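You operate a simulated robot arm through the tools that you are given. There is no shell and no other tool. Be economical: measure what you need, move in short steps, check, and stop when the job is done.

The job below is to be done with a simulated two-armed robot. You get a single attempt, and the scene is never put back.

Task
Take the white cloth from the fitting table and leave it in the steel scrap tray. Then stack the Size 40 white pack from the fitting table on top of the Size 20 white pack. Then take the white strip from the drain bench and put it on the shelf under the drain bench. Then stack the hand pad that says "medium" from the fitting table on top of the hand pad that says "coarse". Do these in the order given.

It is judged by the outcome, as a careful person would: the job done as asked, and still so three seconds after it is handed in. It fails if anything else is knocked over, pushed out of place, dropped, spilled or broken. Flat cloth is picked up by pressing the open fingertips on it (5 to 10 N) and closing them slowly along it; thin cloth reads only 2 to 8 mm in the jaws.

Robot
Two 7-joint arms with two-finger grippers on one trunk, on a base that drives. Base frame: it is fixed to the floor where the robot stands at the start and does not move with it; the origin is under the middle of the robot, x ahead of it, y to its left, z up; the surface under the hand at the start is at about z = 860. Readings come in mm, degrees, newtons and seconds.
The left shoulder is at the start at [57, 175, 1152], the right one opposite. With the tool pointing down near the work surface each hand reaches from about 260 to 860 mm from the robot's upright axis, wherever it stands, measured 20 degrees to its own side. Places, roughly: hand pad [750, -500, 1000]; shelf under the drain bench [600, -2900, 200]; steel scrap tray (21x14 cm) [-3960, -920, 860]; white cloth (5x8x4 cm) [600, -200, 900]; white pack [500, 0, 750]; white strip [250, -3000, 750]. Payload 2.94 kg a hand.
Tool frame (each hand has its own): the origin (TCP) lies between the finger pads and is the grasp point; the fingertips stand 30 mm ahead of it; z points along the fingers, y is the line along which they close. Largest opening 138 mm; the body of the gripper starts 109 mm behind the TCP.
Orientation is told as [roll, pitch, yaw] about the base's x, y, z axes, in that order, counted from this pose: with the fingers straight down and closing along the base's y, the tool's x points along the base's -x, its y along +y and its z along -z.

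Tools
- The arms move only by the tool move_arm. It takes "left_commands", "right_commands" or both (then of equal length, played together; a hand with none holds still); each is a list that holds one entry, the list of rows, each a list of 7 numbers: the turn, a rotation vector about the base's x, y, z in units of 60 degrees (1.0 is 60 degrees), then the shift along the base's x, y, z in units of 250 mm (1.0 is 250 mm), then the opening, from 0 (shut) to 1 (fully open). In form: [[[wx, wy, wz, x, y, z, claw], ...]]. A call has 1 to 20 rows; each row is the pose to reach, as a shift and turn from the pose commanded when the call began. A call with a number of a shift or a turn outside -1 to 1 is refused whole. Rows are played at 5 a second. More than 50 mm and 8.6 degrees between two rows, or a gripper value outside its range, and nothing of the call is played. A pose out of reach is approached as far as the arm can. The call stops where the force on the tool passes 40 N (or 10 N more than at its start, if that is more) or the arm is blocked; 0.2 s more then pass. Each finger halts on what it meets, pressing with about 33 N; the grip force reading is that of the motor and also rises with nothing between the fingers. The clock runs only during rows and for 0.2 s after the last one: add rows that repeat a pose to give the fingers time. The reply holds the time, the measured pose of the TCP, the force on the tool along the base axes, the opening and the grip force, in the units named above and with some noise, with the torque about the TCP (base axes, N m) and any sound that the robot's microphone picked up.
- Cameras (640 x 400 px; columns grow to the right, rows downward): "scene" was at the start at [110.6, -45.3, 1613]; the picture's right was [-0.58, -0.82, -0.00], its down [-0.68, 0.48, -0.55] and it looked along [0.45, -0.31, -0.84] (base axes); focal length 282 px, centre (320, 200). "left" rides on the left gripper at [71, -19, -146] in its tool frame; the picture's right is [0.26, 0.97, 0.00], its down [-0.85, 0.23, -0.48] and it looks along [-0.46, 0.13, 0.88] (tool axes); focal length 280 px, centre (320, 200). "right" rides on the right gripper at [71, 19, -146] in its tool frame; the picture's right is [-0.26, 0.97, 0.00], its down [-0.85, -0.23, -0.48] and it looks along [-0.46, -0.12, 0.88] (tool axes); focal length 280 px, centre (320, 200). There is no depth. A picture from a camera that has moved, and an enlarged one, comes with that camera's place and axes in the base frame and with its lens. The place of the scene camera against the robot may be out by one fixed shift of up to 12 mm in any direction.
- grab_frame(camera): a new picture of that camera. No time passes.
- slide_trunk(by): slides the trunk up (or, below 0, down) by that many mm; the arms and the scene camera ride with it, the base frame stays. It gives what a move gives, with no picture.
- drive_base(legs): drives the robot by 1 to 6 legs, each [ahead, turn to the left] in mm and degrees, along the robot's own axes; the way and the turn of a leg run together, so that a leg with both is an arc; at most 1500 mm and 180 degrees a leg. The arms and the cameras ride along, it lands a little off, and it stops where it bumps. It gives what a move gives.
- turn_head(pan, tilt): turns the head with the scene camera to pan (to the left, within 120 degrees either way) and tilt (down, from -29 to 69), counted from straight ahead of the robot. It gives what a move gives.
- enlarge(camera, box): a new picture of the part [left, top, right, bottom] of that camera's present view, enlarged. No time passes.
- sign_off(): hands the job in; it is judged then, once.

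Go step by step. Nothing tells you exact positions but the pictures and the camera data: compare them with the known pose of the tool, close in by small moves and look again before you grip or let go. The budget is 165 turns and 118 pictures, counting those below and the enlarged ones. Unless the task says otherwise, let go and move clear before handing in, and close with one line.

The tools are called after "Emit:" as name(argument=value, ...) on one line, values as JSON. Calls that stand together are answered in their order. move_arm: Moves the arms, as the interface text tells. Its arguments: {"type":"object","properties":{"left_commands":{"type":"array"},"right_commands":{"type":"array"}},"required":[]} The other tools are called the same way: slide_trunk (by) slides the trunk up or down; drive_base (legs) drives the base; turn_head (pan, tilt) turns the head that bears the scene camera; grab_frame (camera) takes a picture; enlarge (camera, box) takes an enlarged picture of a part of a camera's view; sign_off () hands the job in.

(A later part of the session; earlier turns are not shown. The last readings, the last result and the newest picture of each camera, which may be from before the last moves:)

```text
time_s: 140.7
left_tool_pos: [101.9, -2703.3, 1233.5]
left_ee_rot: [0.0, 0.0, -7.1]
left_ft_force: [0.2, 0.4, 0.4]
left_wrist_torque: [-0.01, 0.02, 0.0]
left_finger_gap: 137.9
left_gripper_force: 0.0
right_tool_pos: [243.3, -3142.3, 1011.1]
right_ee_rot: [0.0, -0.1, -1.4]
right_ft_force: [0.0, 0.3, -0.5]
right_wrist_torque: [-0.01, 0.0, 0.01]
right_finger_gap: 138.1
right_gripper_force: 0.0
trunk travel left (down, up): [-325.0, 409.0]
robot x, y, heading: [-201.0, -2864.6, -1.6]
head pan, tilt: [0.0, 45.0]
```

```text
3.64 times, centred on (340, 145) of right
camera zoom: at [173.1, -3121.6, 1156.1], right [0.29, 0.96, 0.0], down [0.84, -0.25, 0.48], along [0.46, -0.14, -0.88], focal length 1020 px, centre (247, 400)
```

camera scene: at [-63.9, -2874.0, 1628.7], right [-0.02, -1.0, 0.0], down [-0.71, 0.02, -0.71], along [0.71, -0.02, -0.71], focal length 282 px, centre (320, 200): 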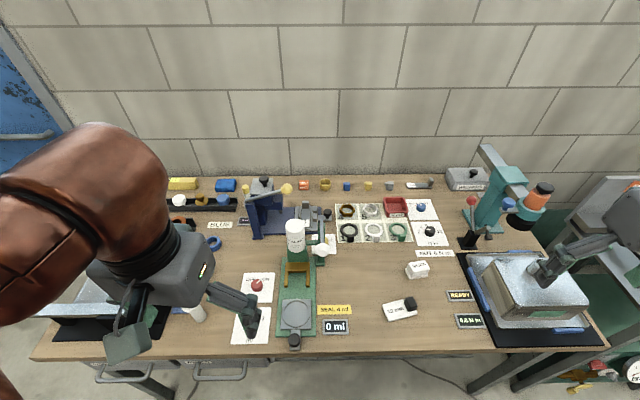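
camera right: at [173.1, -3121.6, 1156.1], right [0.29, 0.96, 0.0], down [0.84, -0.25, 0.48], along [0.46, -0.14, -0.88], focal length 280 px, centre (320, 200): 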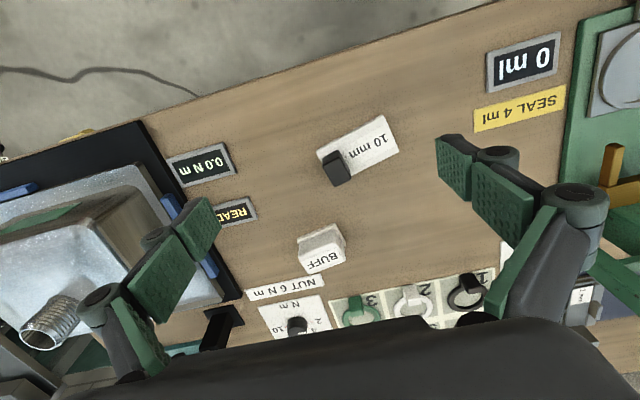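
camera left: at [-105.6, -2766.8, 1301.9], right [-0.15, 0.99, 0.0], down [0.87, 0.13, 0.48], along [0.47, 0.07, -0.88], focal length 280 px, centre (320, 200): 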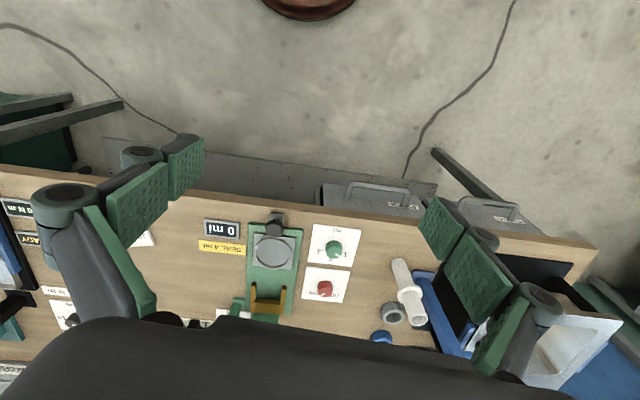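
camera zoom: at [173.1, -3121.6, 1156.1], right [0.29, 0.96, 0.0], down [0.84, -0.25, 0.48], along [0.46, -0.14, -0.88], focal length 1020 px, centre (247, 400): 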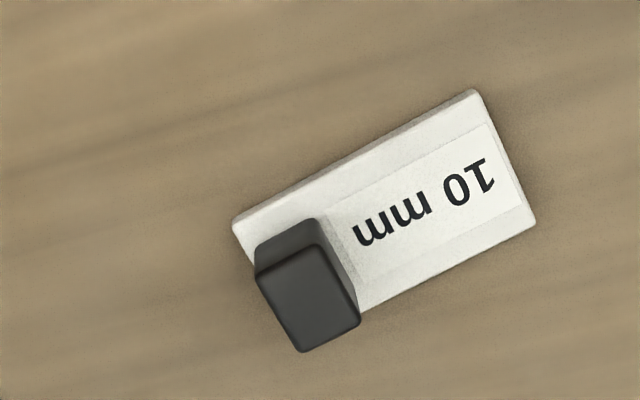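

The strip is about 85 x 48 mm, turned 13°, with a 24 mm knob at [299, -3141]. Because the shelf lies under the bench, I'll grip the knob with the fingers pitched 45° forward, so the strip can be slid in flat. First I'll reorient above.

Emit:
move_arm(right_commands=[[[0.0125, -0.125, 0.038, -0.012, -0.01, 0, 0.9], [0.025, -0.25, 0.075, -0.024, -0.02, 0, 0.8], [0.0376, -0.374, 0.113, -0.036, -0.032, -0.05, 0.7], [0.05, -0.5, 0.15, -0.048, -0.042, -0.1, 0.6], [0.0627, -0.623, 0.188, -0.06, -0.053, -0.15, 0.55], [0.0752, -0.748, 0.226, -0.072, -0.064, -0.2, 0.5], [0.0752, -0.748, 0.226, -0.072, -0.064, -0.244, 0.5], [0.0752, -0.748, 0.226, -0.072, -0.064, -0.244, 0.5]]])

Emit:
grab_frame(camera="right")

Emit:
grab_frame(camera="scene")

```text
time_s: 142.7
left_tool_pos: [104.8, -2705.3, 1233.1]
left_ee_rot: [0.1, 0.1, -7.1]
left_ft_force: [-0.6, -0.7, 0.0]
left_wrist_torque: [0.03, 0.0, -0.02]
left_finger_gap: 138.2
left_gripper_force: 0.1
right_tool_pos: [261.7, -3142.1, 1024.9]
right_ee_rot: [-4.2, -53.1, 18.2]
right_ft_force: [-0.3, -0.9, -0.2]
right_wrist_torque: [0.02, 0.02, 0.02]
right_finger_gap: 69.0
right_gripper_force: 0.1
right hand out of reach, approached as far as the arm can: row 6, 7, 8
trunk travel left (down, up): [-325.0, 409.0]
robot x, y, heading: [-200.3, -2864.4, -1.4]
head pan, tilt: [0.0, 45.0]
stopped in row 8 (right hand): the arm was blocked; the commanded pose is now the measured one
```

```text
55 pictures are left
camera right: at [104.0, -3162.3, 1053.3], right [-0.1, 0.98, 0.17], down [0.17, -0.15, 0.97], along [0.98, 0.12, -0.15], focal length 280 px, centre (320, 200)
```

right: 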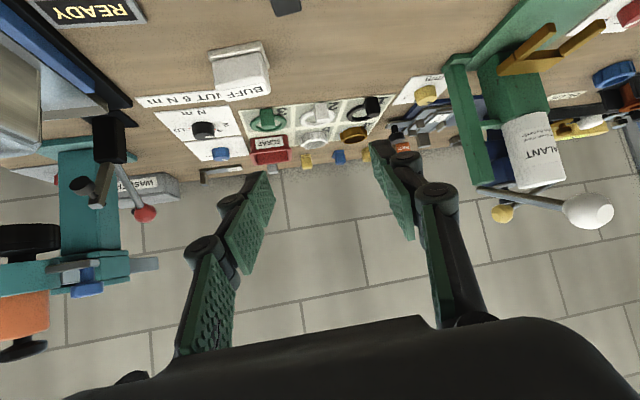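

```text
54 pictures are left
camera scene: at [-65.6, -2875.4, 1628.8], right [-0.02, -1.0, 0.0], down [-0.71, 0.02, -0.71], along [0.71, -0.02, -0.71], focal length 282 px, centre (320, 200)
```

scene: 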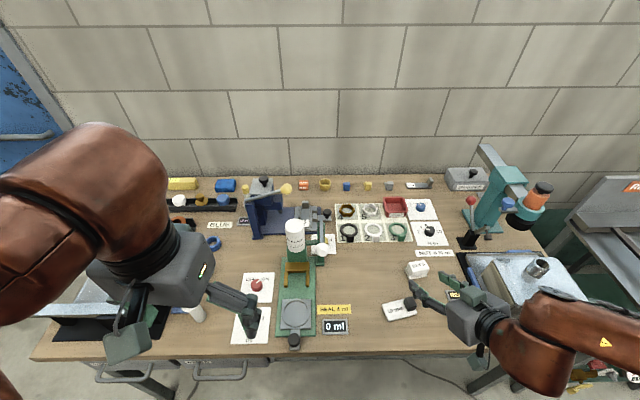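

The pose hits a joint limit that close to the body. I'll back the base off 220 mm so the arm can stretch, then restore the intended 45° tilt.

Emit:
drive_base(legs=[[-220, 0]])

Emit:
move_arm(right_commands=[[[0.005, 0.07, -0.016, 0.15, 0, 0, 0.5], [0.0105, 0.141, -0.032, 0.3, -0.02, 0, 0.5], [0.0105, 0.141, -0.032, 0.45, -0.03, 0, 0.5], [0.0105, 0.141, -0.032, 0.6, -0.04, -0.05, 0.5], [0.0105, 0.141, -0.032, 0.7, -0.05, -0.15, 0.5], [0.0105, 0.141, -0.032, 0.74, -0.06, -0.26, 0.5], [0.0105, 0.141, -0.032, 0.74, -0.06, -0.36, 0.5], [0.0105, 0.141, -0.032, 0.74, -0.06, -0.36, 0.5]]])

Emit:
grab_frame(camera="right")

Emit:
grab_frame(camera="scene")

```text
time_s: 144.4
left_tool_pos: [-116.4, -2699.7, 1233.4]
left_ee_rot: [0.0, -0.1, -7.1]
left_ft_force: [-0.5, 0.3, -0.7]
left_wrist_torque: [-0.01, -0.02, 0.0]
left_finger_gap: 138.1
left_gripper_force: 0.0
right_tool_pos: [42.0, -3135.8, 1024.4]
right_ee_rot: [-4.3, -53.2, 18.2]
right_ft_force: [-0.2, 0.3, -0.6]
right_wrist_torque: [0.01, -0.01, 0.01]
right_finger_gap: 69.0
right_gripper_force: 0.1
trunk travel left (down, up): [-325.0, 409.0]
robot x, y, heading: [-419.1, -2856.8, -1.6]
head pan, tilt: [0.0, 45.0]
```

```text
time_s: 146.2
left_tool_pos: [-114.7, -2698.8, 1232.7]
left_ee_rot: [0.1, 0.0, -7.1]
left_ft_force: [0.1, 0.8, 0.5]
left_wrist_torque: [0.02, -0.02, 0.05]
left_finger_gap: 137.8
left_gripper_force: 0.0
right_tool_pos: [228.6, -3150.2, 934.4]
right_ee_rot: [0.0, -45.1, 13.0]
right_ft_force: [0.4, -0.1, -0.3]
right_wrist_torque: [-0.02, 0.02, -0.01]
right_finger_gap: 69.1
right_gripper_force: 0.1
trunk travel left (down, up): [-325.0, 409.0]
robot x, y, heading: [-417.1, -2864.3, -1.4]
head pan, tilt: [0.0, 45.0]
```

```text
53 pictures are left
camera right: at [75.0, -3166.4, 987.6], right [-0.04, 0.98, 0.19], down [0.31, -0.17, 0.94], along [0.95, 0.09, -0.29], focal length 280 px, centre (320, 200)
```

right: 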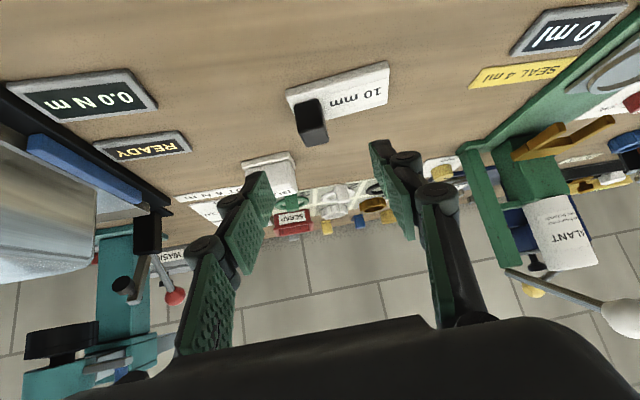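

```text
52 pictures are left
camera scene: at [-285.3, -2868.6, 1629.0], right [-0.02, -1.0, 0.0], down [-0.71, 0.02, -0.71], along [0.71, -0.02, -0.71], focal length 282 px, centre (320, 200)
```

scene: 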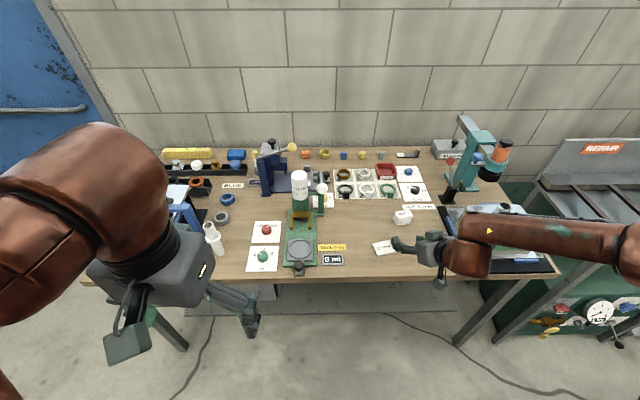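

The knob measures at about [299, -3139], z 831–858, right ahead of the fingers. I'll slide in along the finger direction around the knob.

Emit:
move_arm(right_commands=[[[0, 0, 0, 0.02, 0, -0.05, 0.5], [0, 0, 0, 0.08, 0.01, -0.12, 0.5], [0, 0, 0, 0.14, 0.02, -0.18, 0.5], [0, 0, 0, 0.19, 0.03, -0.23, 0.5], [0, 0, 0, 0.227, 0.036, -0.272, 0.5], [0, 0, 0, 0.227, 0.036, -0.272, 0.5]]])

Emit:
grab_frame(camera="right")

```text
time_s: 147.6
left_tool_pos: [-115.5, -2698.0, 1232.8]
left_ee_rot: [0.0, 0.0, -7.0]
left_ft_force: [-0.1, 0.9, -0.3]
left_wrist_torque: [-0.01, 0.02, 0.03]
left_finger_gap: 138.0
left_gripper_force: 0.0
right_tool_pos: [258.4, -3157.9, 891.8]
right_ee_rot: [0.0, -45.1, 12.8]
right_ft_force: [0.5, -0.6, 0.0]
right_wrist_torque: [0.03, -0.01, 0.0]
right_finger_gap: 69.1
right_gripper_force: 0.0
right hand out of reach, approached as far as the arm can: row 3, 4, 5, 6
trunk travel left (down, up): [-325.0, 409.0]
robot x, y, heading: [-419.7, -2863.8, -1.2]
head pan, tilt: [0.0, 45.0]
```

```text
51 pictures are left
camera right: at [104.9, -3173.7, 944.1], right [-0.04, 0.98, 0.19], down [0.31, -0.17, 0.94], along [0.95, 0.09, -0.29], focal length 280 px, centre (320, 200)
```

right: 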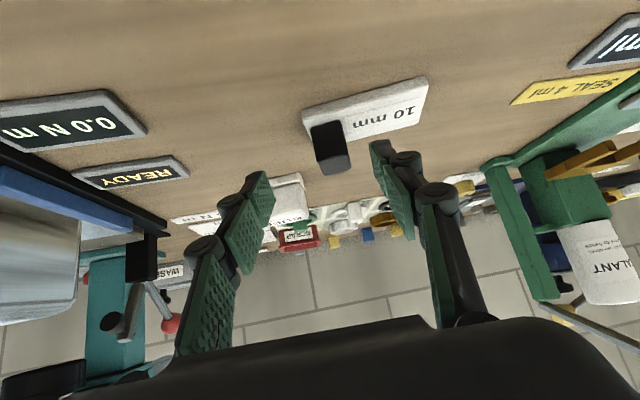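

That is at the edge of the reach. I'll draw the hand back up, bring the base 100 mm closer, then approach again.

Emit:
move_arm(right_commands=[[[0, 0, 0, -0.12, 0, 0.08, 0.5], [0, 0, 0, -0.25, 0, 0.16, 0.5], [0, 0, 0, -0.38, 0, 0.24, 0.5], [0, 0, 0, -0.5, 0, 0.3, 0.5], [0, 0, 0, -0.5, 0, 0.3, 0.5]]])

Emit:
drive_base(legs=[[100, 0]])

```text
time_s: 148.8
left_tool_pos: [-115.6, -2698.9, 1232.7]
left_ee_rot: [0.0, 0.2, -7.1]
left_ft_force: [0.5, -0.3, 0.0]
left_wrist_torque: [0.02, 0.0, 0.0]
left_finger_gap: 137.7
left_gripper_force: 0.1
right_tool_pos: [133.3, -3159.0, 965.3]
right_ee_rot: [0.1, -45.1, 12.9]
right_ft_force: [0.0, -0.1, 0.1]
right_wrist_torque: [0.01, 0.03, -0.03]
right_finger_gap: 68.8
right_gripper_force: 0.2
trunk travel left (down, up): [-325.0, 409.0]
robot x, y, heading: [-419.8, -2859.6, -1.3]
head pan, tilt: [0.0, 45.0]
```

```text
time_s: 150.0
left_tool_pos: [-14.1, -2700.3, 1232.1]
left_ee_rot: [0.0, 0.1, -7.2]
left_ft_force: [0.0, -0.5, -0.7]
left_wrist_torque: [0.0, 0.07, -0.06]
left_finger_gap: 138.1
left_gripper_force: 0.1
right_tool_pos: [233.7, -3162.5, 963.1]
right_ee_rot: [0.2, -45.1, 12.7]
right_ft_force: [0.4, 0.7, 0.2]
right_wrist_torque: [-0.02, -0.02, 0.03]
right_finger_gap: 69.0
right_gripper_force: 0.1
trunk travel left (down, up): [-325.0, 409.0]
robot x, y, heading: [-318.6, -2865.4, -1.5]
head pan, tilt: [0.0, 45.0]
```

Emit:
move_arm(right_commands=[[[0, 0, 0, 0.01, 0.02, -0.1, 0.5], [0, 0, 0, 0.03, 0.04, -0.2, 0.5], [0, 0, 0, 0.08, 0.055, -0.26, 0.5], [0, 0, 0, 0.14, 0.07, -0.32, 0.5], [0, 0, 0, 0.18, 0.08, -0.36, 0.5], [0, 0, 0, 0.207, 0.084, -0.388, 0.5], [0, 0, 0, 0.207, 0.084, -0.388, 0.5]]])

Emit:
grab_frame(camera="right")

```text
time_s: 151.6
left_tool_pos: [-16.0, -2701.8, 1232.1]
left_ee_rot: [0.1, 0.1, -7.1]
left_ft_force: [-1.3, 0.0, -0.1]
left_wrist_torque: [-0.03, 0.0, -0.02]
left_finger_gap: 137.9
left_gripper_force: 0.1
right_tool_pos: [286.1, -3140.4, 867.3]
right_ee_rot: [0.1, -45.1, 12.8]
right_ft_force: [1.1, 0.1, 0.1]
right_wrist_torque: [0.02, -0.01, -0.03]
right_finger_gap: 69.0
right_gripper_force: 0.0
trunk travel left (down, up): [-325.0, 409.0]
robot x, y, heading: [-315.5, -2865.6, -1.3]
head pan, tilt: [0.0, 45.0]
```

```text
50 pictures are left
camera right: at [132.4, -3156.1, 920.2], right [-0.03, 0.98, 0.19], down [0.31, -0.17, 0.94], along [0.95, 0.09, -0.3], focal length 280 px, centre (320, 200)
```

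right: 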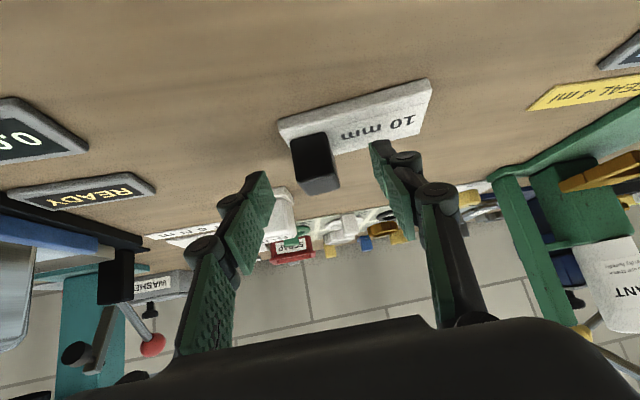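

The knob lies between the fingertips. Close.

Emit:
move_arm(right_commands=[[[0, 0, 0, 0, 0, 0, 0.42], [0, 0, 0, 0, 0, 0, 0.34], [0, 0, 0, 0, 0, 0, 0.27], [0, 0, 0, 0, 0, 0, 0.2], [0, 0, 0, 0, 0, 0, 0.13], [0, 0, 0, 0, 0, 0, 0.05], [0, 0, 0, 0, 0, 0, 0.05], [0, 0, 0, 0, 0, 0, 0.05]]])

Emit:
grab_frame(camera="right")

```text
time_s: 153.4
left_tool_pos: [-14.8, -2701.7, 1233.5]
left_ee_rot: [-0.1, -0.1, -7.2]
left_ft_force: [-0.2, 0.5, 0.2]
left_wrist_torque: [0.02, 0.0, 0.01]
left_finger_gap: 137.9
left_gripper_force: 0.1
right_tool_pos: [285.0, -3141.7, 867.5]
right_ee_rot: [0.1, -45.2, 12.8]
right_ft_force: [0.6, 0.2, 0.4]
right_wrist_torque: [-0.05, -0.03, 0.02]
right_finger_gap: 23.0
right_gripper_force: 32.7
trunk travel left (down, up): [-325.0, 409.0]
robot x, y, heading: [-319.4, -2866.3, -1.6]
head pan, tilt: [0.0, 45.0]
```

```text
49 pictures are left
camera right: at [132.4, -3156.3, 920.1], right [-0.03, 0.98, 0.19], down [0.31, -0.17, 0.94], along [0.95, 0.09, -0.3], focal length 280 px, centre (320, 200)
```

right: 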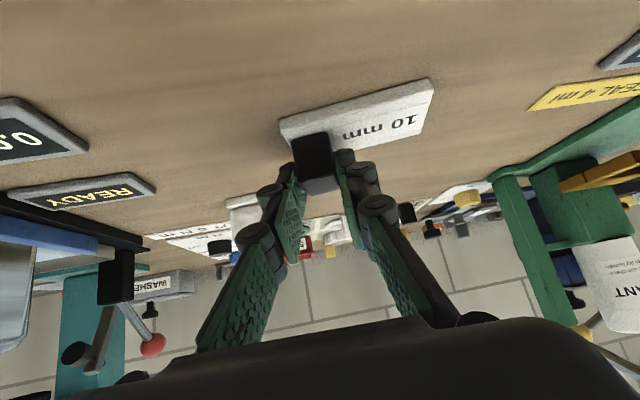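

Knob held at 23 mm. I'll lift the strip, back off, then lower the trunk in front of the bench to see the shelf.

Emit:
move_arm(right_commands=[[[0, 0, 0, 0, 0, 0.08, 0.05], [0, 0, 0, 0, 0, 0.2, 0.05], [0, 0, 0, 0, 0, 0.35, 0.05], [0, 0, 0, 0, 0, 0.48, 0.05], [0, 0, 0, 0, 0, 0.48, 0.05]]])

Emit:
grab_frame(camera="right")

Emit:
drive_base(legs=[[-380, 0]])

Emit:
slide_trunk(by=-320)

Emit:
turn_head(pan=-8, tilt=42)

Emit:
grab_frame(camera="scene")

```text
time_s: 154.6
left_tool_pos: [-15.5, -2701.7, 1232.5]
left_ee_rot: [0.0, 0.1, -7.2]
left_ft_force: [0.2, -0.1, -0.5]
left_wrist_torque: [-0.02, 0.03, -0.02]
left_finger_gap: 138.0
left_gripper_force: 0.1
right_tool_pos: [284.9, -3141.0, 988.2]
right_ee_rot: [0.1, -45.1, 12.9]
right_ft_force: [-0.3, -0.1, -0.7]
right_wrist_torque: [0.01, 0.01, -0.03]
right_finger_gap: 23.2
right_gripper_force: 33.4
trunk travel left (down, up): [-325.0, 409.0]
robot x, y, heading: [-319.5, -2862.3, -1.5]
head pan, tilt: [0.0, 45.0]
```

```text
48 pictures are left
camera right: at [132.9, -3157.6, 1041.5], right [-0.04, 0.98, 0.19], down [0.31, -0.17, 0.94], along [0.95, 0.09, -0.3], focal length 280 px, centre (320, 200)
```

right: 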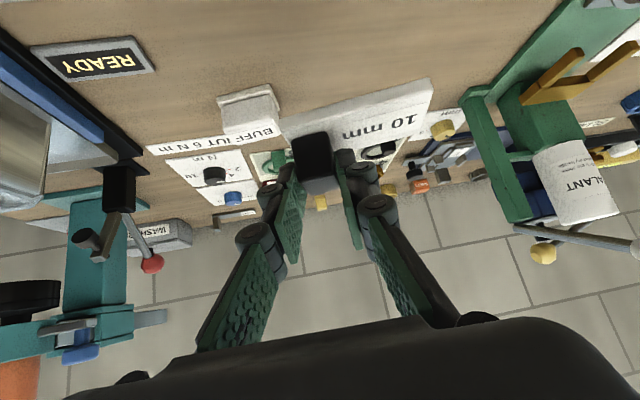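

```text
time_s: 157.0
left_tool_pos: [-398.2, -2692.5, 1231.6]
left_ee_rot: [0.0, 0.0, -7.4]
left_ft_force: [-0.4, 1.1, 0.3]
left_wrist_torque: [0.0, -0.04, 0.0]
left_finger_gap: 138.2
left_gripper_force: 0.0
right_tool_pos: [-99.0, -3133.9, 988.8]
right_ee_rot: [0.1, -45.2, 12.6]
right_ft_force: [-0.2, -0.6, 0.5]
right_wrist_torque: [-0.03, 0.01, 0.0]
right_finger_gap: 23.1
right_gripper_force: 33.6
trunk travel left (down, up): [-325.0, 409.0]
robot x, y, heading: [-704.3, -2853.3, -1.8]
head pan, tilt: [0.0, 45.0]
```

```text
time_s: 160.2
left_tool_pos: [-332.6, -2695.2, 881.1]
left_ee_rot: [-0.9, 9.4, -7.6]
left_ft_force: [0.6, -0.4, 1.2]
left_wrist_torque: [0.03, -0.04, 0.0]
left_finger_gap: 137.8
left_gripper_force: 0.1
right_tool_pos: [-98.0, -3133.9, 669.0]
right_ee_rot: [0.1, -45.0, 12.6]
right_ft_force: [-0.4, 0.1, -0.5]
right_wrist_torque: [-0.01, -0.01, 0.0]
right_finger_gap: 22.8
right_gripper_force: 33.7
trunk travel left (down, up): [-5.0, 729.0]
robot x, y, heading: [-705.7, -2855.8, -1.8]
head pan, tilt: [0.0, 45.0]
```

```text
time_s: 160.8
left_tool_pos: [-333.1, -2693.9, 880.6]
left_ee_rot: [-0.9, 9.3, -7.5]
left_ft_force: [-0.2, 0.2, -0.5]
left_wrist_torque: [0.01, -0.01, 0.0]
left_finger_gap: 138.0
left_gripper_force: 0.1
right_tool_pos: [-96.4, -3133.0, 668.6]
right_ee_rot: [0.0, -45.2, 12.6]
right_ft_force: [0.2, 0.0, -0.9]
right_wrist_torque: [-0.01, -0.01, -0.01]
right_finger_gap: 23.1
right_gripper_force: 33.1
trunk travel left (down, up): [-5.0, 729.0]
robot x, y, heading: [-705.4, -2849.4, -1.5]
head pan, tilt: [-8.0, 42.0]
```

```text
47 pictures are left
camera scene: at [-278.2, -2881.5, 1273.6], right [-0.17, -0.99, 0.0], down [-0.66, 0.11, -0.74], along [0.73, -0.12, -0.67], focal length 282 px, centre (320, 200)
```

scene: 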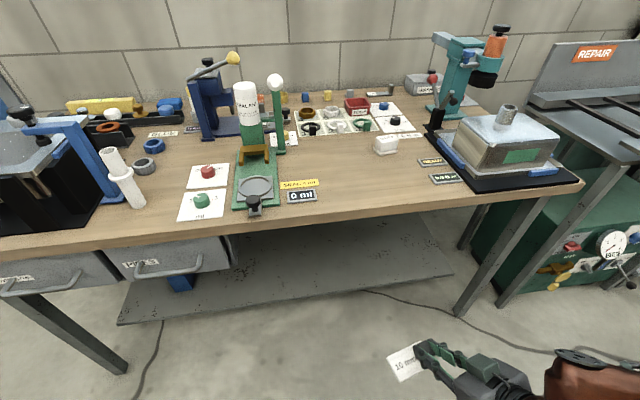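

The shelf's front edge is at about x 330, z about 165–220, and its right half is clear. I'll move up 100 mm and lower the right hand in front of the bench.

Emit:
drive_base(legs=[[100, 0]])

Emit:
move_arm(right_commands=[[[0, 0, 0, 0, 0, -0.16, 0.05], [0, 0, 0, 0, 0, -0.32, 0.05], [0, 0, 0, 0, 0, -0.48, 0.05], [0, 0, 0, 0, 0, -0.64, 0.05], [0, 0, 0, 0, 0, -0.8, 0.05], [0, 0, 0, 0, 0, -0.96, 0.05]]])

Emit:
grab_frame(camera="right")

Emit:
grab_frame(camera="scene")

```text
time_s: 162.5
left_tool_pos: [-241.6, -2743.3, 899.8]
left_ee_rot: [-13.4, -8.3, -2.5]
left_ft_force: [-0.1, -0.2, -1.6]
left_wrist_torque: [-0.01, 0.06, 0.01]
left_finger_gap: 137.8
left_gripper_force: 0.0
right_tool_pos: [76.1, -3228.4, 719.1]
right_ee_rot: [-0.5, -54.1, 0.2]
right_ft_force: [0.2, -0.3, -1.9]
right_wrist_torque: [-0.03, -0.09, -0.03]
right_finger_gap: 23.2
right_gripper_force: 32.7
trunk travel left (down, up): [-5.0, 729.0]
robot x, y, heading: [-601.8, -2853.5, -1.7]
head pan, tilt: [-8.0, 42.0]
stopped in leg 1: the robot was blocked; the commanded pose is now the measured one
```

```text
time_s: 162.8
left_tool_pos: [-327.8, -2760.5, 924.6]
left_ee_rot: [-17.0, -14.3, -0.4]
left_ft_force: [1.2, -0.8, -0.6]
left_wrist_torque: [0.19, 0.17, -0.01]
left_finger_gap: 137.8
left_gripper_force: 0.0
right_tool_pos: [31.4, -3236.7, 764.8]
right_ee_rot: [17.3, -59.3, -17.0]
right_ft_force: [0.7, -2.2, -2.8]
right_wrist_torque: [0.12, -0.15, 0.23]
right_finger_gap: 23.1
right_gripper_force: 32.9
right hand out of reach, approached as far as the arm can: row 1
trunk travel left (down, up): [-5.0, 729.0]
robot x, y, heading: [-601.6, -2852.9, -1.5]
head pan, tilt: [-8.0, 42.0]
stopped in row 1 (left hand): the arm was blocked; the commanded pose is now the measured one
```

```text
46 pictures are left
camera right: at [-128.7, -3213.1, 778.3], right [0.16, 0.91, 0.37], down [-0.01, -0.37, 0.93], along [0.99, -0.16, -0.05], focal length 280 px, centre (320, 200)
```

right: 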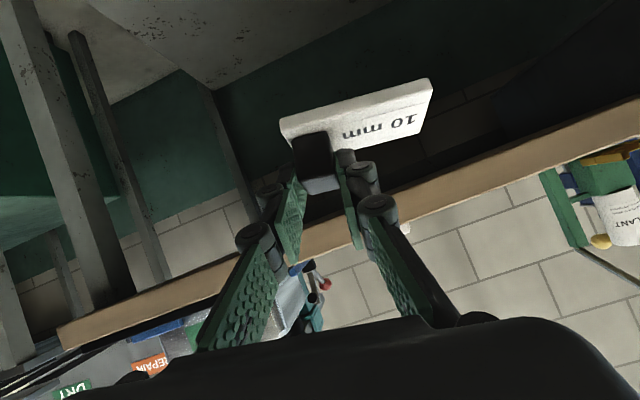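

```text
45 pictures are left
camera scene: at [-113.5, -2892.2, 1258.3], right [-0.17, -0.99, 0.0], down [-0.7, 0.12, -0.71], along [0.7, -0.12, -0.71], focal length 282 px, centre (320, 200)
```

scene: 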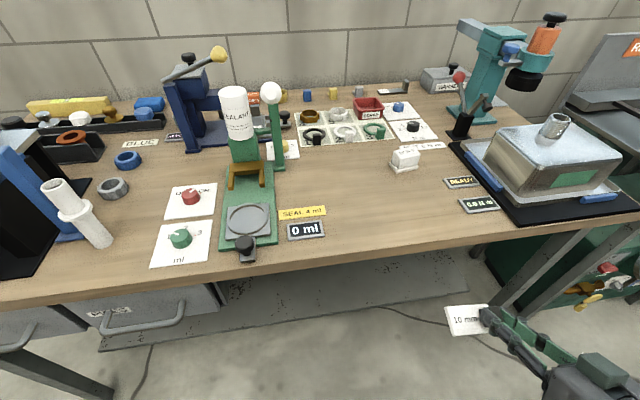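

The lowered trunk leans forward and has squeezed the left arm against the body. I'll raise the trunk a bit to relieve it, then look.

Emit:
slide_trunk(by=150)

Emit:
grab_frame(camera="scene")

```text
time_s: 163.2
left_tool_pos: [-399.6, -2756.0, 943.6]
left_ee_rot: [-17.9, -22.1, -0.3]
left_ft_force: [-0.4, -2.0, 1.9]
left_wrist_torque: [0.33, 0.04, 0.09]
left_finger_gap: 138.0
left_gripper_force: 0.1
right_tool_pos: [-19.5, -3226.5, 829.2]
right_ee_rot: [20.8, -66.5, -19.1]
right_ft_force: [-3.8, -2.1, 1.3]
right_wrist_torque: [0.01, 0.06, 0.15]
right_finger_gap: 23.0
right_gripper_force: 32.8
trunk travel left (down, up): [-7.0, 727.0]
robot x, y, heading: [-604.5, -2854.4, -1.8]
head pan, tilt: [-8.0, 42.0]
stopped: the arm was blocked; the commanded pose is now the measured one
```

```text
44 pictures are left
camera scene: at [-204.4, -2888.7, 1287.0], right [-0.17, -0.99, -0.01], down [-0.65, 0.12, -0.75], along [0.74, -0.12, -0.66], focal length 282 px, centre (320, 200)
```

scene: 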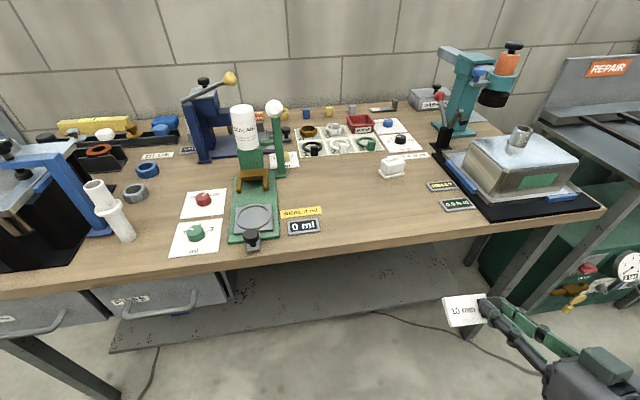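

Everything is still strained. I'll move the left hand forward and outward, away from the body, to free it.

Emit:
move_arm(left_commands=[[[0, 0, 0, 0.08, 0.05, 0, 1], [0, 0, 0, 0.16, 0.1, 0, 1], [0, 0, 0, 0.24, 0.15, 0.02, 1], [0, 0, 0, 0.32, 0.2, 0.04, 1], [0, 0, 0, 0.4, 0.25, 0.06, 1], [0, 0, 0, 0.48, 0.3, 0.08, 1]]])

Emit:
grab_frame(camera="left")

```text
time_s: 163.9
left_tool_pos: [-329.4, -2736.9, 949.5]
left_ee_rot: [-21.2, -18.0, 3.4]
left_ft_force: [2.4, -0.7, -0.2]
left_wrist_torque: [0.07, 0.12, -0.01]
left_finger_gap: 137.9
left_gripper_force: 0.0
left hand out of reach, approached as far as the arm can: row 1, 2, 3
right_tool_pos: [39.0, -3190.6, 833.2]
right_ee_rot: [46.7, -62.9, -36.1]
right_ft_force: [-0.5, 0.0, -0.3]
right_wrist_torque: [0.01, -0.04, 0.07]
right_finger_gap: 23.1
right_gripper_force: 33.0
trunk travel left (down, up): [-7.0, 727.0]
robot x, y, heading: [-595.0, -2857.0, -1.7]
head pan, tilt: [-8.0, 42.0]
stopped in row 3 (left hand): the arm was blocked; the commanded pose is now the measured one
```

```text
43 pictures are left
camera left: at [-444.4, -2708.8, 1063.8], right [-0.2, 0.89, -0.41], down [0.67, 0.43, 0.61], along [0.72, -0.16, -0.68], focal length 280 px, centre (320, 200)
```

left: 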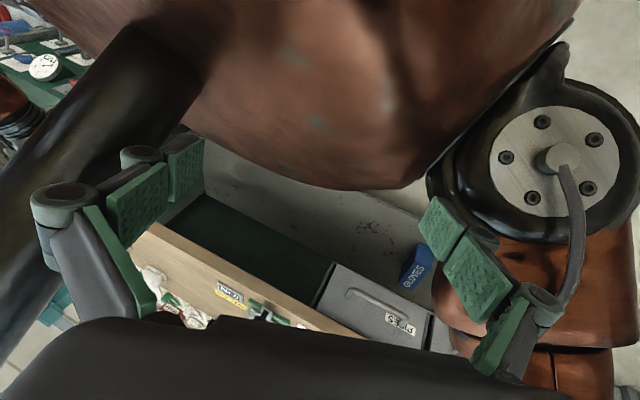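

The left hand has ended up beside and behind the leaning torso. I'll move it outward to the left first, in small steps.

Emit:
move_arm(left_commands=[[[0, 0, 0, -0.04, 0.08, 0, 1], [0, 0, 0, -0.06, 0.16, 0.02, 1], [0, 0, 0, -0.06, 0.24, 0.04, 1], [0, 0, 0, -0.06, 0.32, 0.06, 1], [0, 0, 0, -0.06, 0.4, 0.08, 1], [0, 0, 0, -0.06, 0.48, 0.1, 1]]])

Emit:
grab_frame(camera="right")

```text
time_s: 164.3
left_tool_pos: [-412.5, -2738.6, 961.0]
left_ee_rot: [-23.4, -24.9, 3.8]
left_ft_force: [-2.2, -0.4, -3.3]
left_wrist_torque: [-0.07, -0.41, 0.07]
left_finger_gap: 137.8
left_gripper_force: 0.0
left hand out of reach, approached as far as the arm can: row 1
right_tool_pos: [-16.4, -3173.9, 873.5]
right_ee_rot: [58.9, -65.0, -44.7]
right_ft_force: [-3.1, -2.1, -4.6]
right_wrist_torque: [0.12, -0.46, 0.06]
right_finger_gap: 23.1
right_gripper_force: 32.4
trunk travel left (down, up): [-7.0, 727.0]
robot x, y, heading: [-600.5, -2855.8, -1.6]
head pan, tilt: [-8.0, 42.0]
stopped in row 1 (left hand): the arm was blocked; the commanded pose is now the measured one
```

```text
42 pictures are left
camera right: at [-176.9, -3176.8, 849.3], right [-0.11, 0.8, 0.59], down [-0.14, -0.6, 0.79], along [0.98, 0.0, 0.18], focal length 280 px, centre (320, 200)
```

right: 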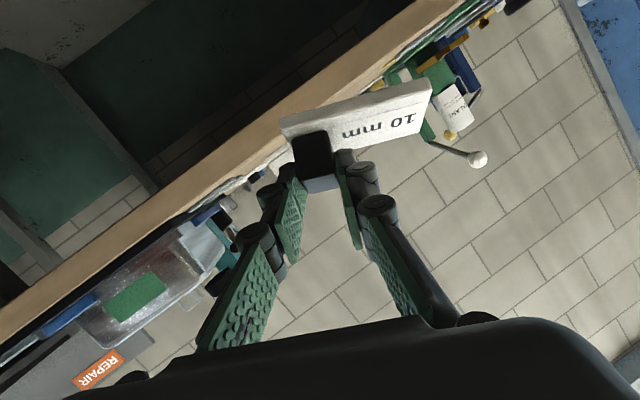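

I'll try raising the left hand first (up, over the shoulder) since its wrist is behind and above the leaning shoulder.

Emit:
move_arm(left_commands=[[[0, 0, 0, 0, 0, 0.1, 1], [0, 0, 0, 0, 0.02, 0.22, 1], [0, 0, 0, 0, 0.04, 0.34, 1], [0, 0, 0, 0, 0.06, 0.46, 1], [0, 0, 0, 0.05, 0.08, 0.58, 1], [0, 0, 0, 0.1, 0.1, 0.7, 1]]])

Emit:
grab_frame(camera="left")

```text
time_s: 165.7
left_tool_pos: [-349.8, -2716.8, 1105.0]
left_ee_rot: [-21.6, -22.2, 3.0]
left_ft_force: [-0.7, -0.2, -1.2]
left_wrist_torque: [0.0, -0.13, 0.03]
left_finger_gap: 138.0
left_gripper_force: 0.0
left hand out of reach, approached as far as the arm can: row 1, 2, 5, 6
right_tool_pos: [-8.7, -3190.2, 860.6]
right_ee_rot: [50.2, -65.8, -39.7]
right_ft_force: [-1.7, -0.3, -0.8]
right_wrist_torque: [-0.03, 0.0, 0.07]
right_finger_gap: 23.1
right_gripper_force: 33.2
trunk travel left (down, up): [-7.0, 727.0]
robot x, y, heading: [-603.2, -2855.7, -1.8]
head pan, tilt: [-8.0, 42.0]
```

```text
41 pictures are left
camera left: at [-470.2, -2686.3, 1210.2], right [-0.16, 0.89, -0.43], down [0.63, 0.42, 0.65], along [0.76, -0.17, -0.63], focal length 280 px, centre (320, 200)
```

left: 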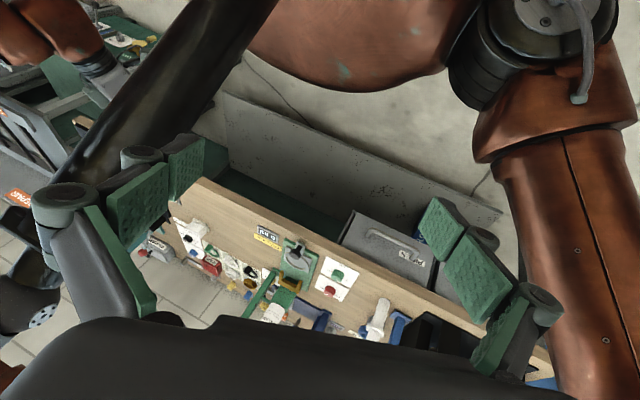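

That worked without a block. Now raise the trunk.

Emit:
slide_trunk(by=200)

Emit:
grab_frame(camera="scene")

```text
time_s: 167.8
left_tool_pos: [-344.5, -2715.3, 1303.4]
left_ee_rot: [-21.5, -21.9, 3.1]
left_ft_force: [0.2, 0.1, 0.0]
left_wrist_torque: [0.01, 0.03, 0.02]
left_finger_gap: 138.0
left_gripper_force: 0.1
right_tool_pos: [-6.8, -3190.3, 1056.7]
right_ee_rot: [48.7, -65.7, -38.6]
right_ft_force: [0.2, 1.1, -0.2]
right_wrist_torque: [-0.04, 0.01, -0.02]
right_finger_gap: 22.9
right_gripper_force: 33.3
trunk travel left (down, up): [-207.0, 527.0]
robot x, y, heading: [-604.6, -2856.0, -1.9]
head pan, tilt: [-8.0, 42.0]
```

```text
40 pictures are left
camera scene: at [-380.9, -2878.5, 1510.0], right [-0.17, -0.99, 0.0], down [-0.66, 0.11, -0.74], along [0.73, -0.13, -0.67], focal length 282 px, centre (320, 200)
```

scene: 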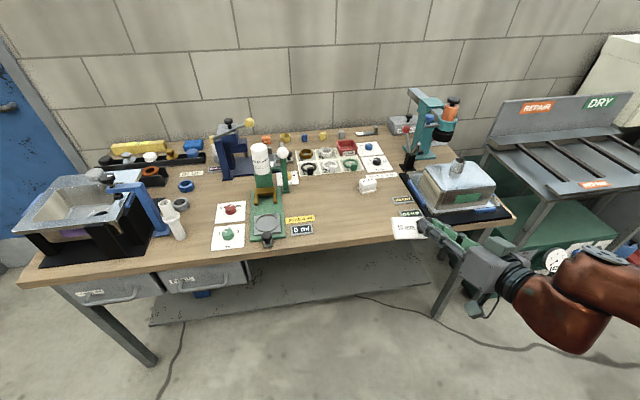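

Recovered: the strip is still held and nothing on the bench moved. Now I'll put the left hand well forward and out, and bring the strip back to level before lowering again.

Emit:
drive_base(legs=[[-230, 0]])

Emit:
move_arm(left_commands=[[[0.05, 0.05, 0, 0.1, 0.08, 0.02, 1], [0.1, 0.1, 0, 0.24, 0.18, 0.0, 1], [0.15, 0.15, 0, 0.38, 0.28, -0.02, 1], [0.2, 0.2, 0, 0.52, 0.36, -0.04, 1], [0.25, 0.25, 0, 0.66, 0.44, -0.06, 1], [0.3, 0.3, 0, 0.8, 0.52, -0.08, 1], [0.35, 0.36, 0, 0.95, 0.6, -0.1, 1], [0.35, 0.36, 0, 0.95, 0.6, -0.1, 1]]], right_commands=[[[-0.052, 0.06, 0.0165, 0.08, 0.02, -0.05, 0.05], [-0.103, 0.12, 0.033, 0.16, 0.05, -0.1, 0.05], [-0.155, 0.18, 0.05, 0.24, 0.08, -0.15, 0.05], [-0.207, 0.24, 0.066, 0.32, 0.1, -0.2, 0.05], [-0.259, 0.3, 0.083, 0.4, 0.12, -0.25, 0.05], [-0.31, 0.36, 0.099, 0.48, 0.14, -0.3, 0.05], [-0.362, 0.4195, 0.1157, 0.56, 0.16, -0.35, 0.05], [-0.362, 0.4195, 0.1157, 0.6, 0.16, -0.4, 0.05]]])

Emit:
grab_frame(camera="scene")

```text
time_s: 169.6
left_tool_pos: [-573.5, -2708.5, 1304.2]
left_ee_rot: [-21.4, -22.1, 3.1]
left_ft_force: [-0.6, 0.2, -0.7]
left_wrist_torque: [0.0, -0.05, 0.04]
left_finger_gap: 137.8
left_gripper_force: 0.0
right_tool_pos: [-236.4, -3185.0, 1057.3]
right_ee_rot: [49.1, -65.8, -38.9]
right_ft_force: [-0.7, -0.1, 0.2]
right_wrist_torque: [0.01, 0.01, 0.01]
right_finger_gap: 23.1
right_gripper_force: 32.8
trunk travel left (down, up): [-207.0, 527.0]
robot x, y, heading: [-828.9, -2849.8, -1.9]
head pan, tilt: [-8.0, 42.0]
```

```text
time_s: 171.4
left_tool_pos: [-328.4, -2565.0, 1267.6]
left_ee_rot: [0.2, -0.6, -1.2]
left_ft_force: [-0.6, 0.0, 0.5]
left_wrist_torque: [0.01, -0.07, 0.0]
left_finger_gap: 138.2
left_gripper_force: 0.1
left hand out of reach, approached as far as the arm can: row 6, 7, 8
right_tool_pos: [-85.8, -3143.2, 956.6]
right_ee_rot: [0.0, -45.1, 10.2]
right_ft_force: [-0.5, 0.0, -0.1]
right_wrist_torque: [-0.04, 0.01, 0.0]
right_finger_gap: 22.6
right_gripper_force: 32.8
trunk travel left (down, up): [-207.0, 527.0]
robot x, y, heading: [-830.0, -2843.3, -1.8]
head pan, tilt: [-8.0, 42.0]
```

```text
39 pictures are left
camera scene: at [-609.9, -2871.7, 1510.6], right [-0.17, -0.99, 0.0], down [-0.66, 0.11, -0.74], along [0.73, -0.13, -0.67], focal length 282 px, centre (320, 200)
```

scene: 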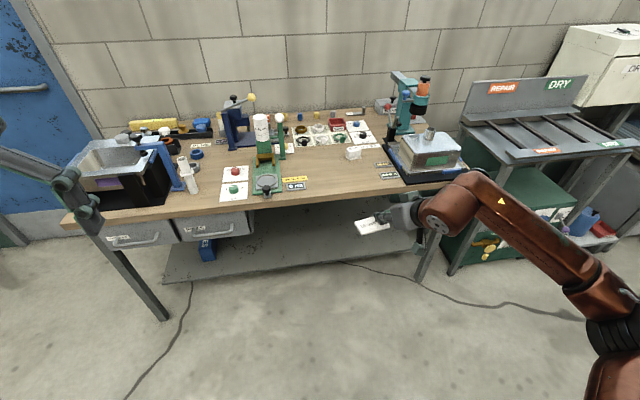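

Strip level again and both hands forward. I'll lower the trunk by 130 mm and check that nothing strains.

Emit:
slide_trunk(by=-130)

```text
time_s: 172.9
left_tool_pos: [-231.9, -2568.5, 1064.4]
left_ee_rot: [0.3, 9.1, -1.3]
left_ft_force: [-0.1, -0.4, -0.4]
left_wrist_torque: [0.04, -0.08, 0.0]
left_finger_gap: 138.2
left_gripper_force: 0.1
right_tool_pos: [-79.6, -3144.6, 825.1]
right_ee_rot: [0.0, -44.8, 10.0]
right_ft_force: [-0.7, -0.2, -0.3]
right_wrist_torque: [0.02, -0.02, -0.01]
right_finger_gap: 23.0
right_gripper_force: 33.0
trunk travel left (down, up): [-77.0, 657.0]
robot x, y, heading: [-829.5, -2845.3, -1.9]
head pan, tilt: [-8.0, 42.0]
```

No strain. Now lower the right hand in front of the bench.

Emit:
move_arm(right_commands=[[[0, 0, 0, 0, 0, -0.16, 0.05], [0, 0, 0, 0, 0, -0.32, 0.05], [0, 0, 0, 0, 0, -0.48, 0.05], [0, 0, 0, 0, 0, -0.64, 0.05], [0, 0, 0, 0, 0, -0.8, 0.05], [0, 0, 0, 0, 0, -0.98, 0.05], [0, 0, 0, 0, 0, -0.98, 0.05]]])

```text
time_s: 174.6
left_tool_pos: [-235.9, -2568.3, 1064.0]
left_ee_rot: [0.3, 9.0, -1.3]
left_ft_force: [0.1, 0.2, 0.2]
left_wrist_torque: [0.04, -0.04, 0.03]
left_finger_gap: 138.0
left_gripper_force: 0.0
right_tool_pos: [-83.0, -3145.1, 581.4]
right_ee_rot: [0.1, -44.9, 10.0]
right_ft_force: [0.1, -0.3, -0.5]
right_wrist_torque: [-0.04, 0.01, 0.01]
right_finger_gap: 22.9
right_gripper_force: 33.2
trunk travel left (down, up): [-77.0, 657.0]
robot x, y, heading: [-828.3, -2847.6, -1.8]
head pan, tilt: [-8.0, 42.0]
```

Emit:
move_arm(right_commands=[[[0, 0, 0, 0.04, 0, -0.16, 0.05], [0, 0, 0, 0.08, 0, -0.32, 0.05], [0, 0, 0, 0.12, 0, -0.48, 0.05], [0, 0, 0, 0.16, 0, -0.64, 0.05], [0, 0, 0, 0.2, 0, -0.8, 0.05], [0, 0, 0, 0.24, 0, -0.94, 0.05], [0, 0, 0, 0.24, 0, -0.94, 0.05]]])

Emit:
grab_frame(camera="right")

Emit:
grab_frame(camera="scene")

```text
time_s: 176.2
left_tool_pos: [-232.0, -2565.8, 1058.6]
left_ee_rot: [0.3, 9.7, -1.0]
left_ft_force: [0.0, 0.2, 0.0]
left_wrist_torque: [-0.02, -0.02, 0.02]
left_finger_gap: 138.4
left_gripper_force: 0.1
right_tool_pos: [-24.6, -3148.5, 343.6]
right_ee_rot: [0.0, -44.9, 10.0]
right_ft_force: [0.2, 0.0, -0.1]
right_wrist_torque: [-0.03, 0.05, 0.02]
right_finger_gap: 23.0
right_gripper_force: 32.7
trunk travel left (down, up): [-77.0, 657.0]
robot x, y, heading: [-826.2, -2846.4, -1.7]
head pan, tilt: [-8.0, 42.0]
```

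```text
38 pictures are left
camera right: at [-177.5, -3155.0, 396.4], right [0.02, 0.98, 0.18], down [0.3, -0.18, 0.94], along [0.95, 0.04, -0.3], focal length 280 px, centre (320, 200)
```

right: 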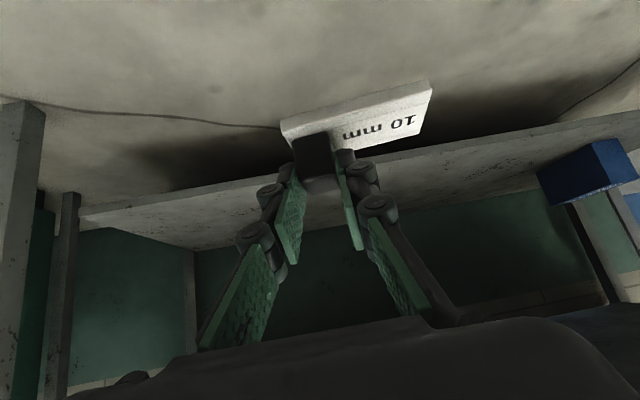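

```text
37 pictures are left
camera scene: at [-447.7, -2877.0, 1357.5], right [-0.17, -0.99, 0.0], down [-0.68, 0.11, -0.73], along [0.71, -0.13, -0.69], focal length 282 px, centre (320, 200)
```

scene: 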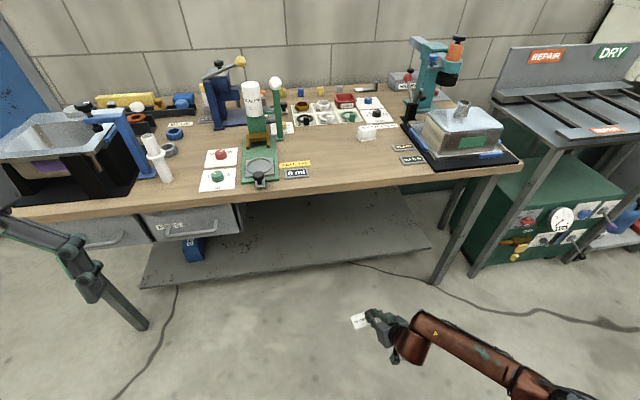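

The shelf's front edge is at x 332, z about 178 from three views. I'll drive 300 mm forward with the strip at z 344 minus 46, still above the shelf and under the bench.

Emit:
drive_base(legs=[[300, 0]])

Emit:
grab_frame(camera="right")

Emit:
grab_frame(camera="scene")

```text
time_s: 178.1
left_tool_pos: [-20.1, -2551.8, 992.8]
left_ee_rot: [-5.3, 20.0, 1.2]
left_ft_force: [0.2, 2.1, 0.2]
left_wrist_torque: [-0.24, -0.04, 0.09]
left_finger_gap: 138.1
left_gripper_force: 0.4
right_tool_pos: [242.1, -3354.9, 417.5]
right_ee_rot: [-15.0, -47.5, 0.6]
right_ft_force: [1.4, 3.8, -0.3]
right_wrist_torque: [-0.29, 0.12, -0.32]
right_finger_gap: 23.0
right_gripper_force: 32.8
trunk travel left (down, up): [-77.0, 657.0]
robot x, y, heading: [-526.3, -2850.5, -1.0]
head pan, tilt: [-8.0, 42.0]
stopped in leg 1: the robot was blocked; the commanded pose is now the measured one
```

```text
36 pictures are left
camera right: at [94.2, -3299.7, 456.6], right [0.35, 0.94, 0.02], down [0.19, -0.1, 0.98], along [0.92, -0.34, -0.21], focal length 280 px, centre (320, 200)
```

right: 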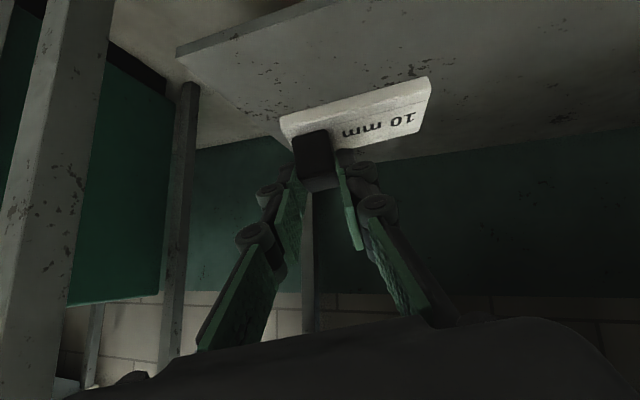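

```text
35 pictures are left
camera scene: at [-55.5, -2870.4, 1340.3], right [-0.16, -0.99, 0.02], down [-0.73, 0.1, -0.68], along [0.67, -0.12, -0.74], focal length 282 px, centre (320, 200)
```

scene: 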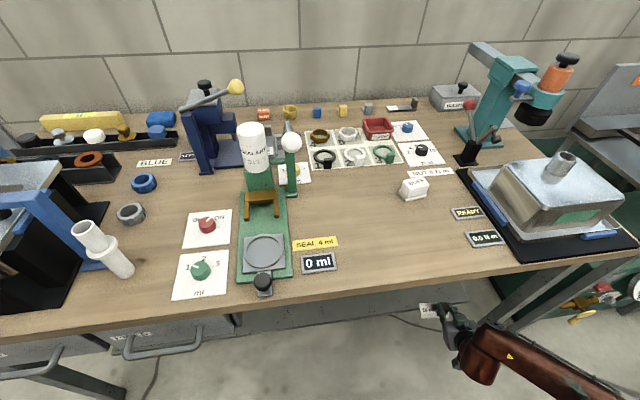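

The base arrived but the body rocked forward on stopping. I'll hold still a moment to let it settle and see the pose.

Emit:
move_arm(right_commands=[[[0, 0, 0, 0, 0, 0, 0.05], [0, 0, 0, 0, 0, 0, 0.05], [0, 0, 0, 0, 0, 0, 0.05], [0, 0, 0, 0, 0, 0, 0.05], [0, 0, 0, 0, 0, 0, 0.05]]])

Emit:
grab_frame(camera="right")

```text
time_s: 178.5
left_tool_pos: [-152.9, -2548.0, 1001.2]
left_ee_rot: [-4.8, 14.9, 4.3]
left_ft_force: [-0.4, 4.0, 6.3]
left_wrist_torque: [-0.38, -0.37, 0.07]
left_finger_gap: 137.7
left_gripper_force: 0.0
right_tool_pos: [158.1, -3319.2, 462.5]
right_ee_rot: [-15.1, -51.2, 5.3]
right_ft_force: [-23.9, 20.5, -42.9]
right_wrist_torque: [-3.11, -4.75, -0.98]
right_finger_gap: 21.1
right_gripper_force: 31.6
trunk travel left (down, up): [-77.0, 657.0]
robot x, y, heading: [-527.9, -2852.3, -1.2]
head pan, tilt: [-8.0, 42.0]
stopped in row 1 (left hand): the arm was blocked; the commanded pose is now the measured one
```

```text
34 pictures are left
camera right: at [3.6, -3277.2, 492.4], right [0.27, 0.96, 0.05], down [0.14, -0.09, 0.99], along [0.95, -0.26, -0.15], focal length 280 px, centre (320, 200)
```

right: 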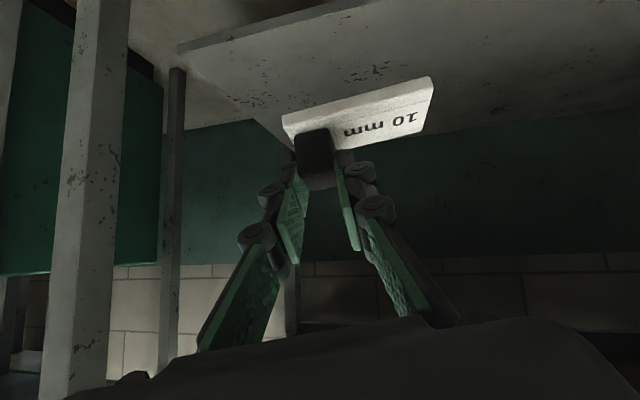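

The body is still swinging. I'll let time pass with head turns, which don't disturb the arms.

Emit:
turn_head(pan=-40, tilt=50)

Emit:
grab_frame(camera="scene")

```text
time_s: 179.4
left_tool_pos: [-112.7, -2553.4, 1003.2]
left_ee_rot: [-4.8, 16.8, 3.6]
left_ft_force: [1.1, 1.0, -0.3]
left_wrist_torque: [-0.05, 0.11, 0.03]
left_finger_gap: 138.1
left_gripper_force: 0.1
right_tool_pos: [189.1, -3334.2, 455.1]
right_ee_rot: [-9.5, -51.4, -3.1]
right_ft_force: [0.5, -0.6, -1.2]
right_wrist_torque: [-0.03, 0.06, -0.05]
right_finger_gap: 22.9
right_gripper_force: 32.5
trunk travel left (down, up): [-77.0, 657.0]
robot x, y, heading: [-529.4, -2852.3, -1.5]
head pan, tilt: [-40.0, 50.0]
```

```text
33 pictures are left
camera scene: at [-178.3, -2915.1, 1347.6], right [-0.66, -0.75, 0.02], down [-0.59, 0.51, -0.63], along [0.47, -0.42, -0.78], focal length 282 px, centre (320, 200)
```

scene: 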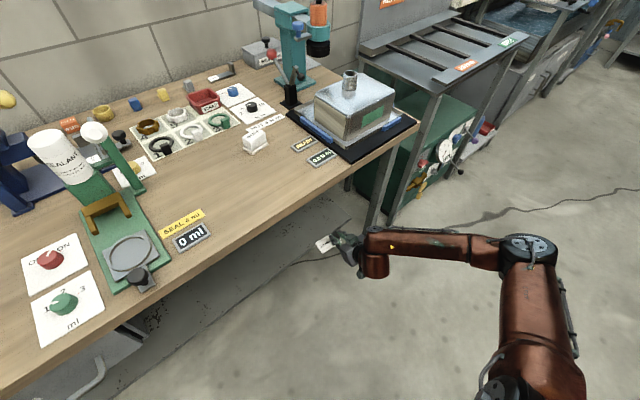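

Settled, and nothing was touched. I'll work with slow arm moves now: level the strip and bring it toward the shelf opening.

Emit:
move_arm(right_commands=[[[0.011, 0.01, 0.017, 0.044, 0.054, -0.05, 0.05], [0.022, 0.02, 0.034, 0.088, 0.107, -0.1, 0.05], [0.032, 0.031, 0.051, 0.133, 0.16, -0.15, 0.05], [0.043, 0.041, 0.068, 0.178, 0.214, -0.2, 0.05], [0.054, 0.052, 0.085, 0.222, 0.268, -0.25, 0.05], [0.065, 0.062, 0.102, 0.266, 0.32, -0.3, 0.05], [0.076, 0.072, 0.119, 0.31, 0.375, -0.35, 0.05], [0.086, 0.082, 0.136, 0.355, 0.43, -0.4, 0.05], [0.097, 0.093, 0.153, 0.4, 0.48, -0.45, 0.05], [0.108, 0.103, 0.17, 0.444, 0.536, -0.5, 0.05], [0.108, 0.103, 0.17, 0.444, 0.536, -0.5, 0.05]]])

Emit:
grab_frame(camera="right")

```text
time_s: 181.8
left_tool_pos: [-108.1, -2555.2, 1016.5]
left_ee_rot: [-4.6, 14.1, 2.2]
left_ft_force: [0.3, 0.2, 1.0]
left_wrist_torque: [0.01, -0.01, -0.01]
left_finger_gap: 138.2
left_gripper_force: 0.1
right_tool_pos: [306.9, -3205.1, 326.8]
right_ee_rot: [-2.3, -45.9, 2.4]
right_ft_force: [-0.6, -1.1, -0.1]
right_wrist_torque: [-0.02, 0.05, 0.0]
right_finger_gap: 23.1
right_gripper_force: 32.6
trunk travel left (down, up): [-77.0, 657.0]
robot x, y, heading: [-526.3, -2855.4, -1.4]
head pan, tilt: [-40.0, 50.0]
```

```text
32 pictures are left
camera right: at [153.5, -3186.0, 376.5], right [0.17, 0.97, 0.16], down [0.25, -0.2, 0.95], along [0.95, -0.12, -0.28], focal length 280 px, centre (320, 200)
```

right: 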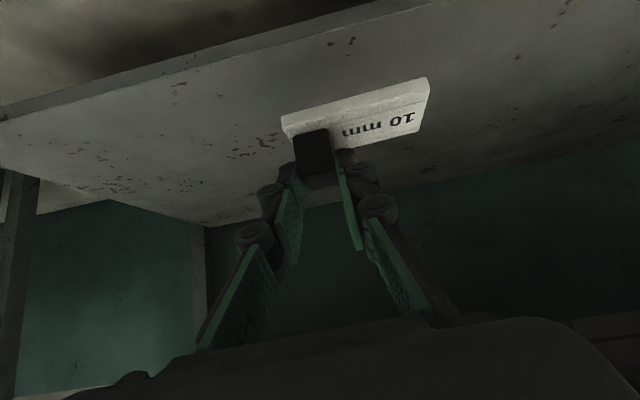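

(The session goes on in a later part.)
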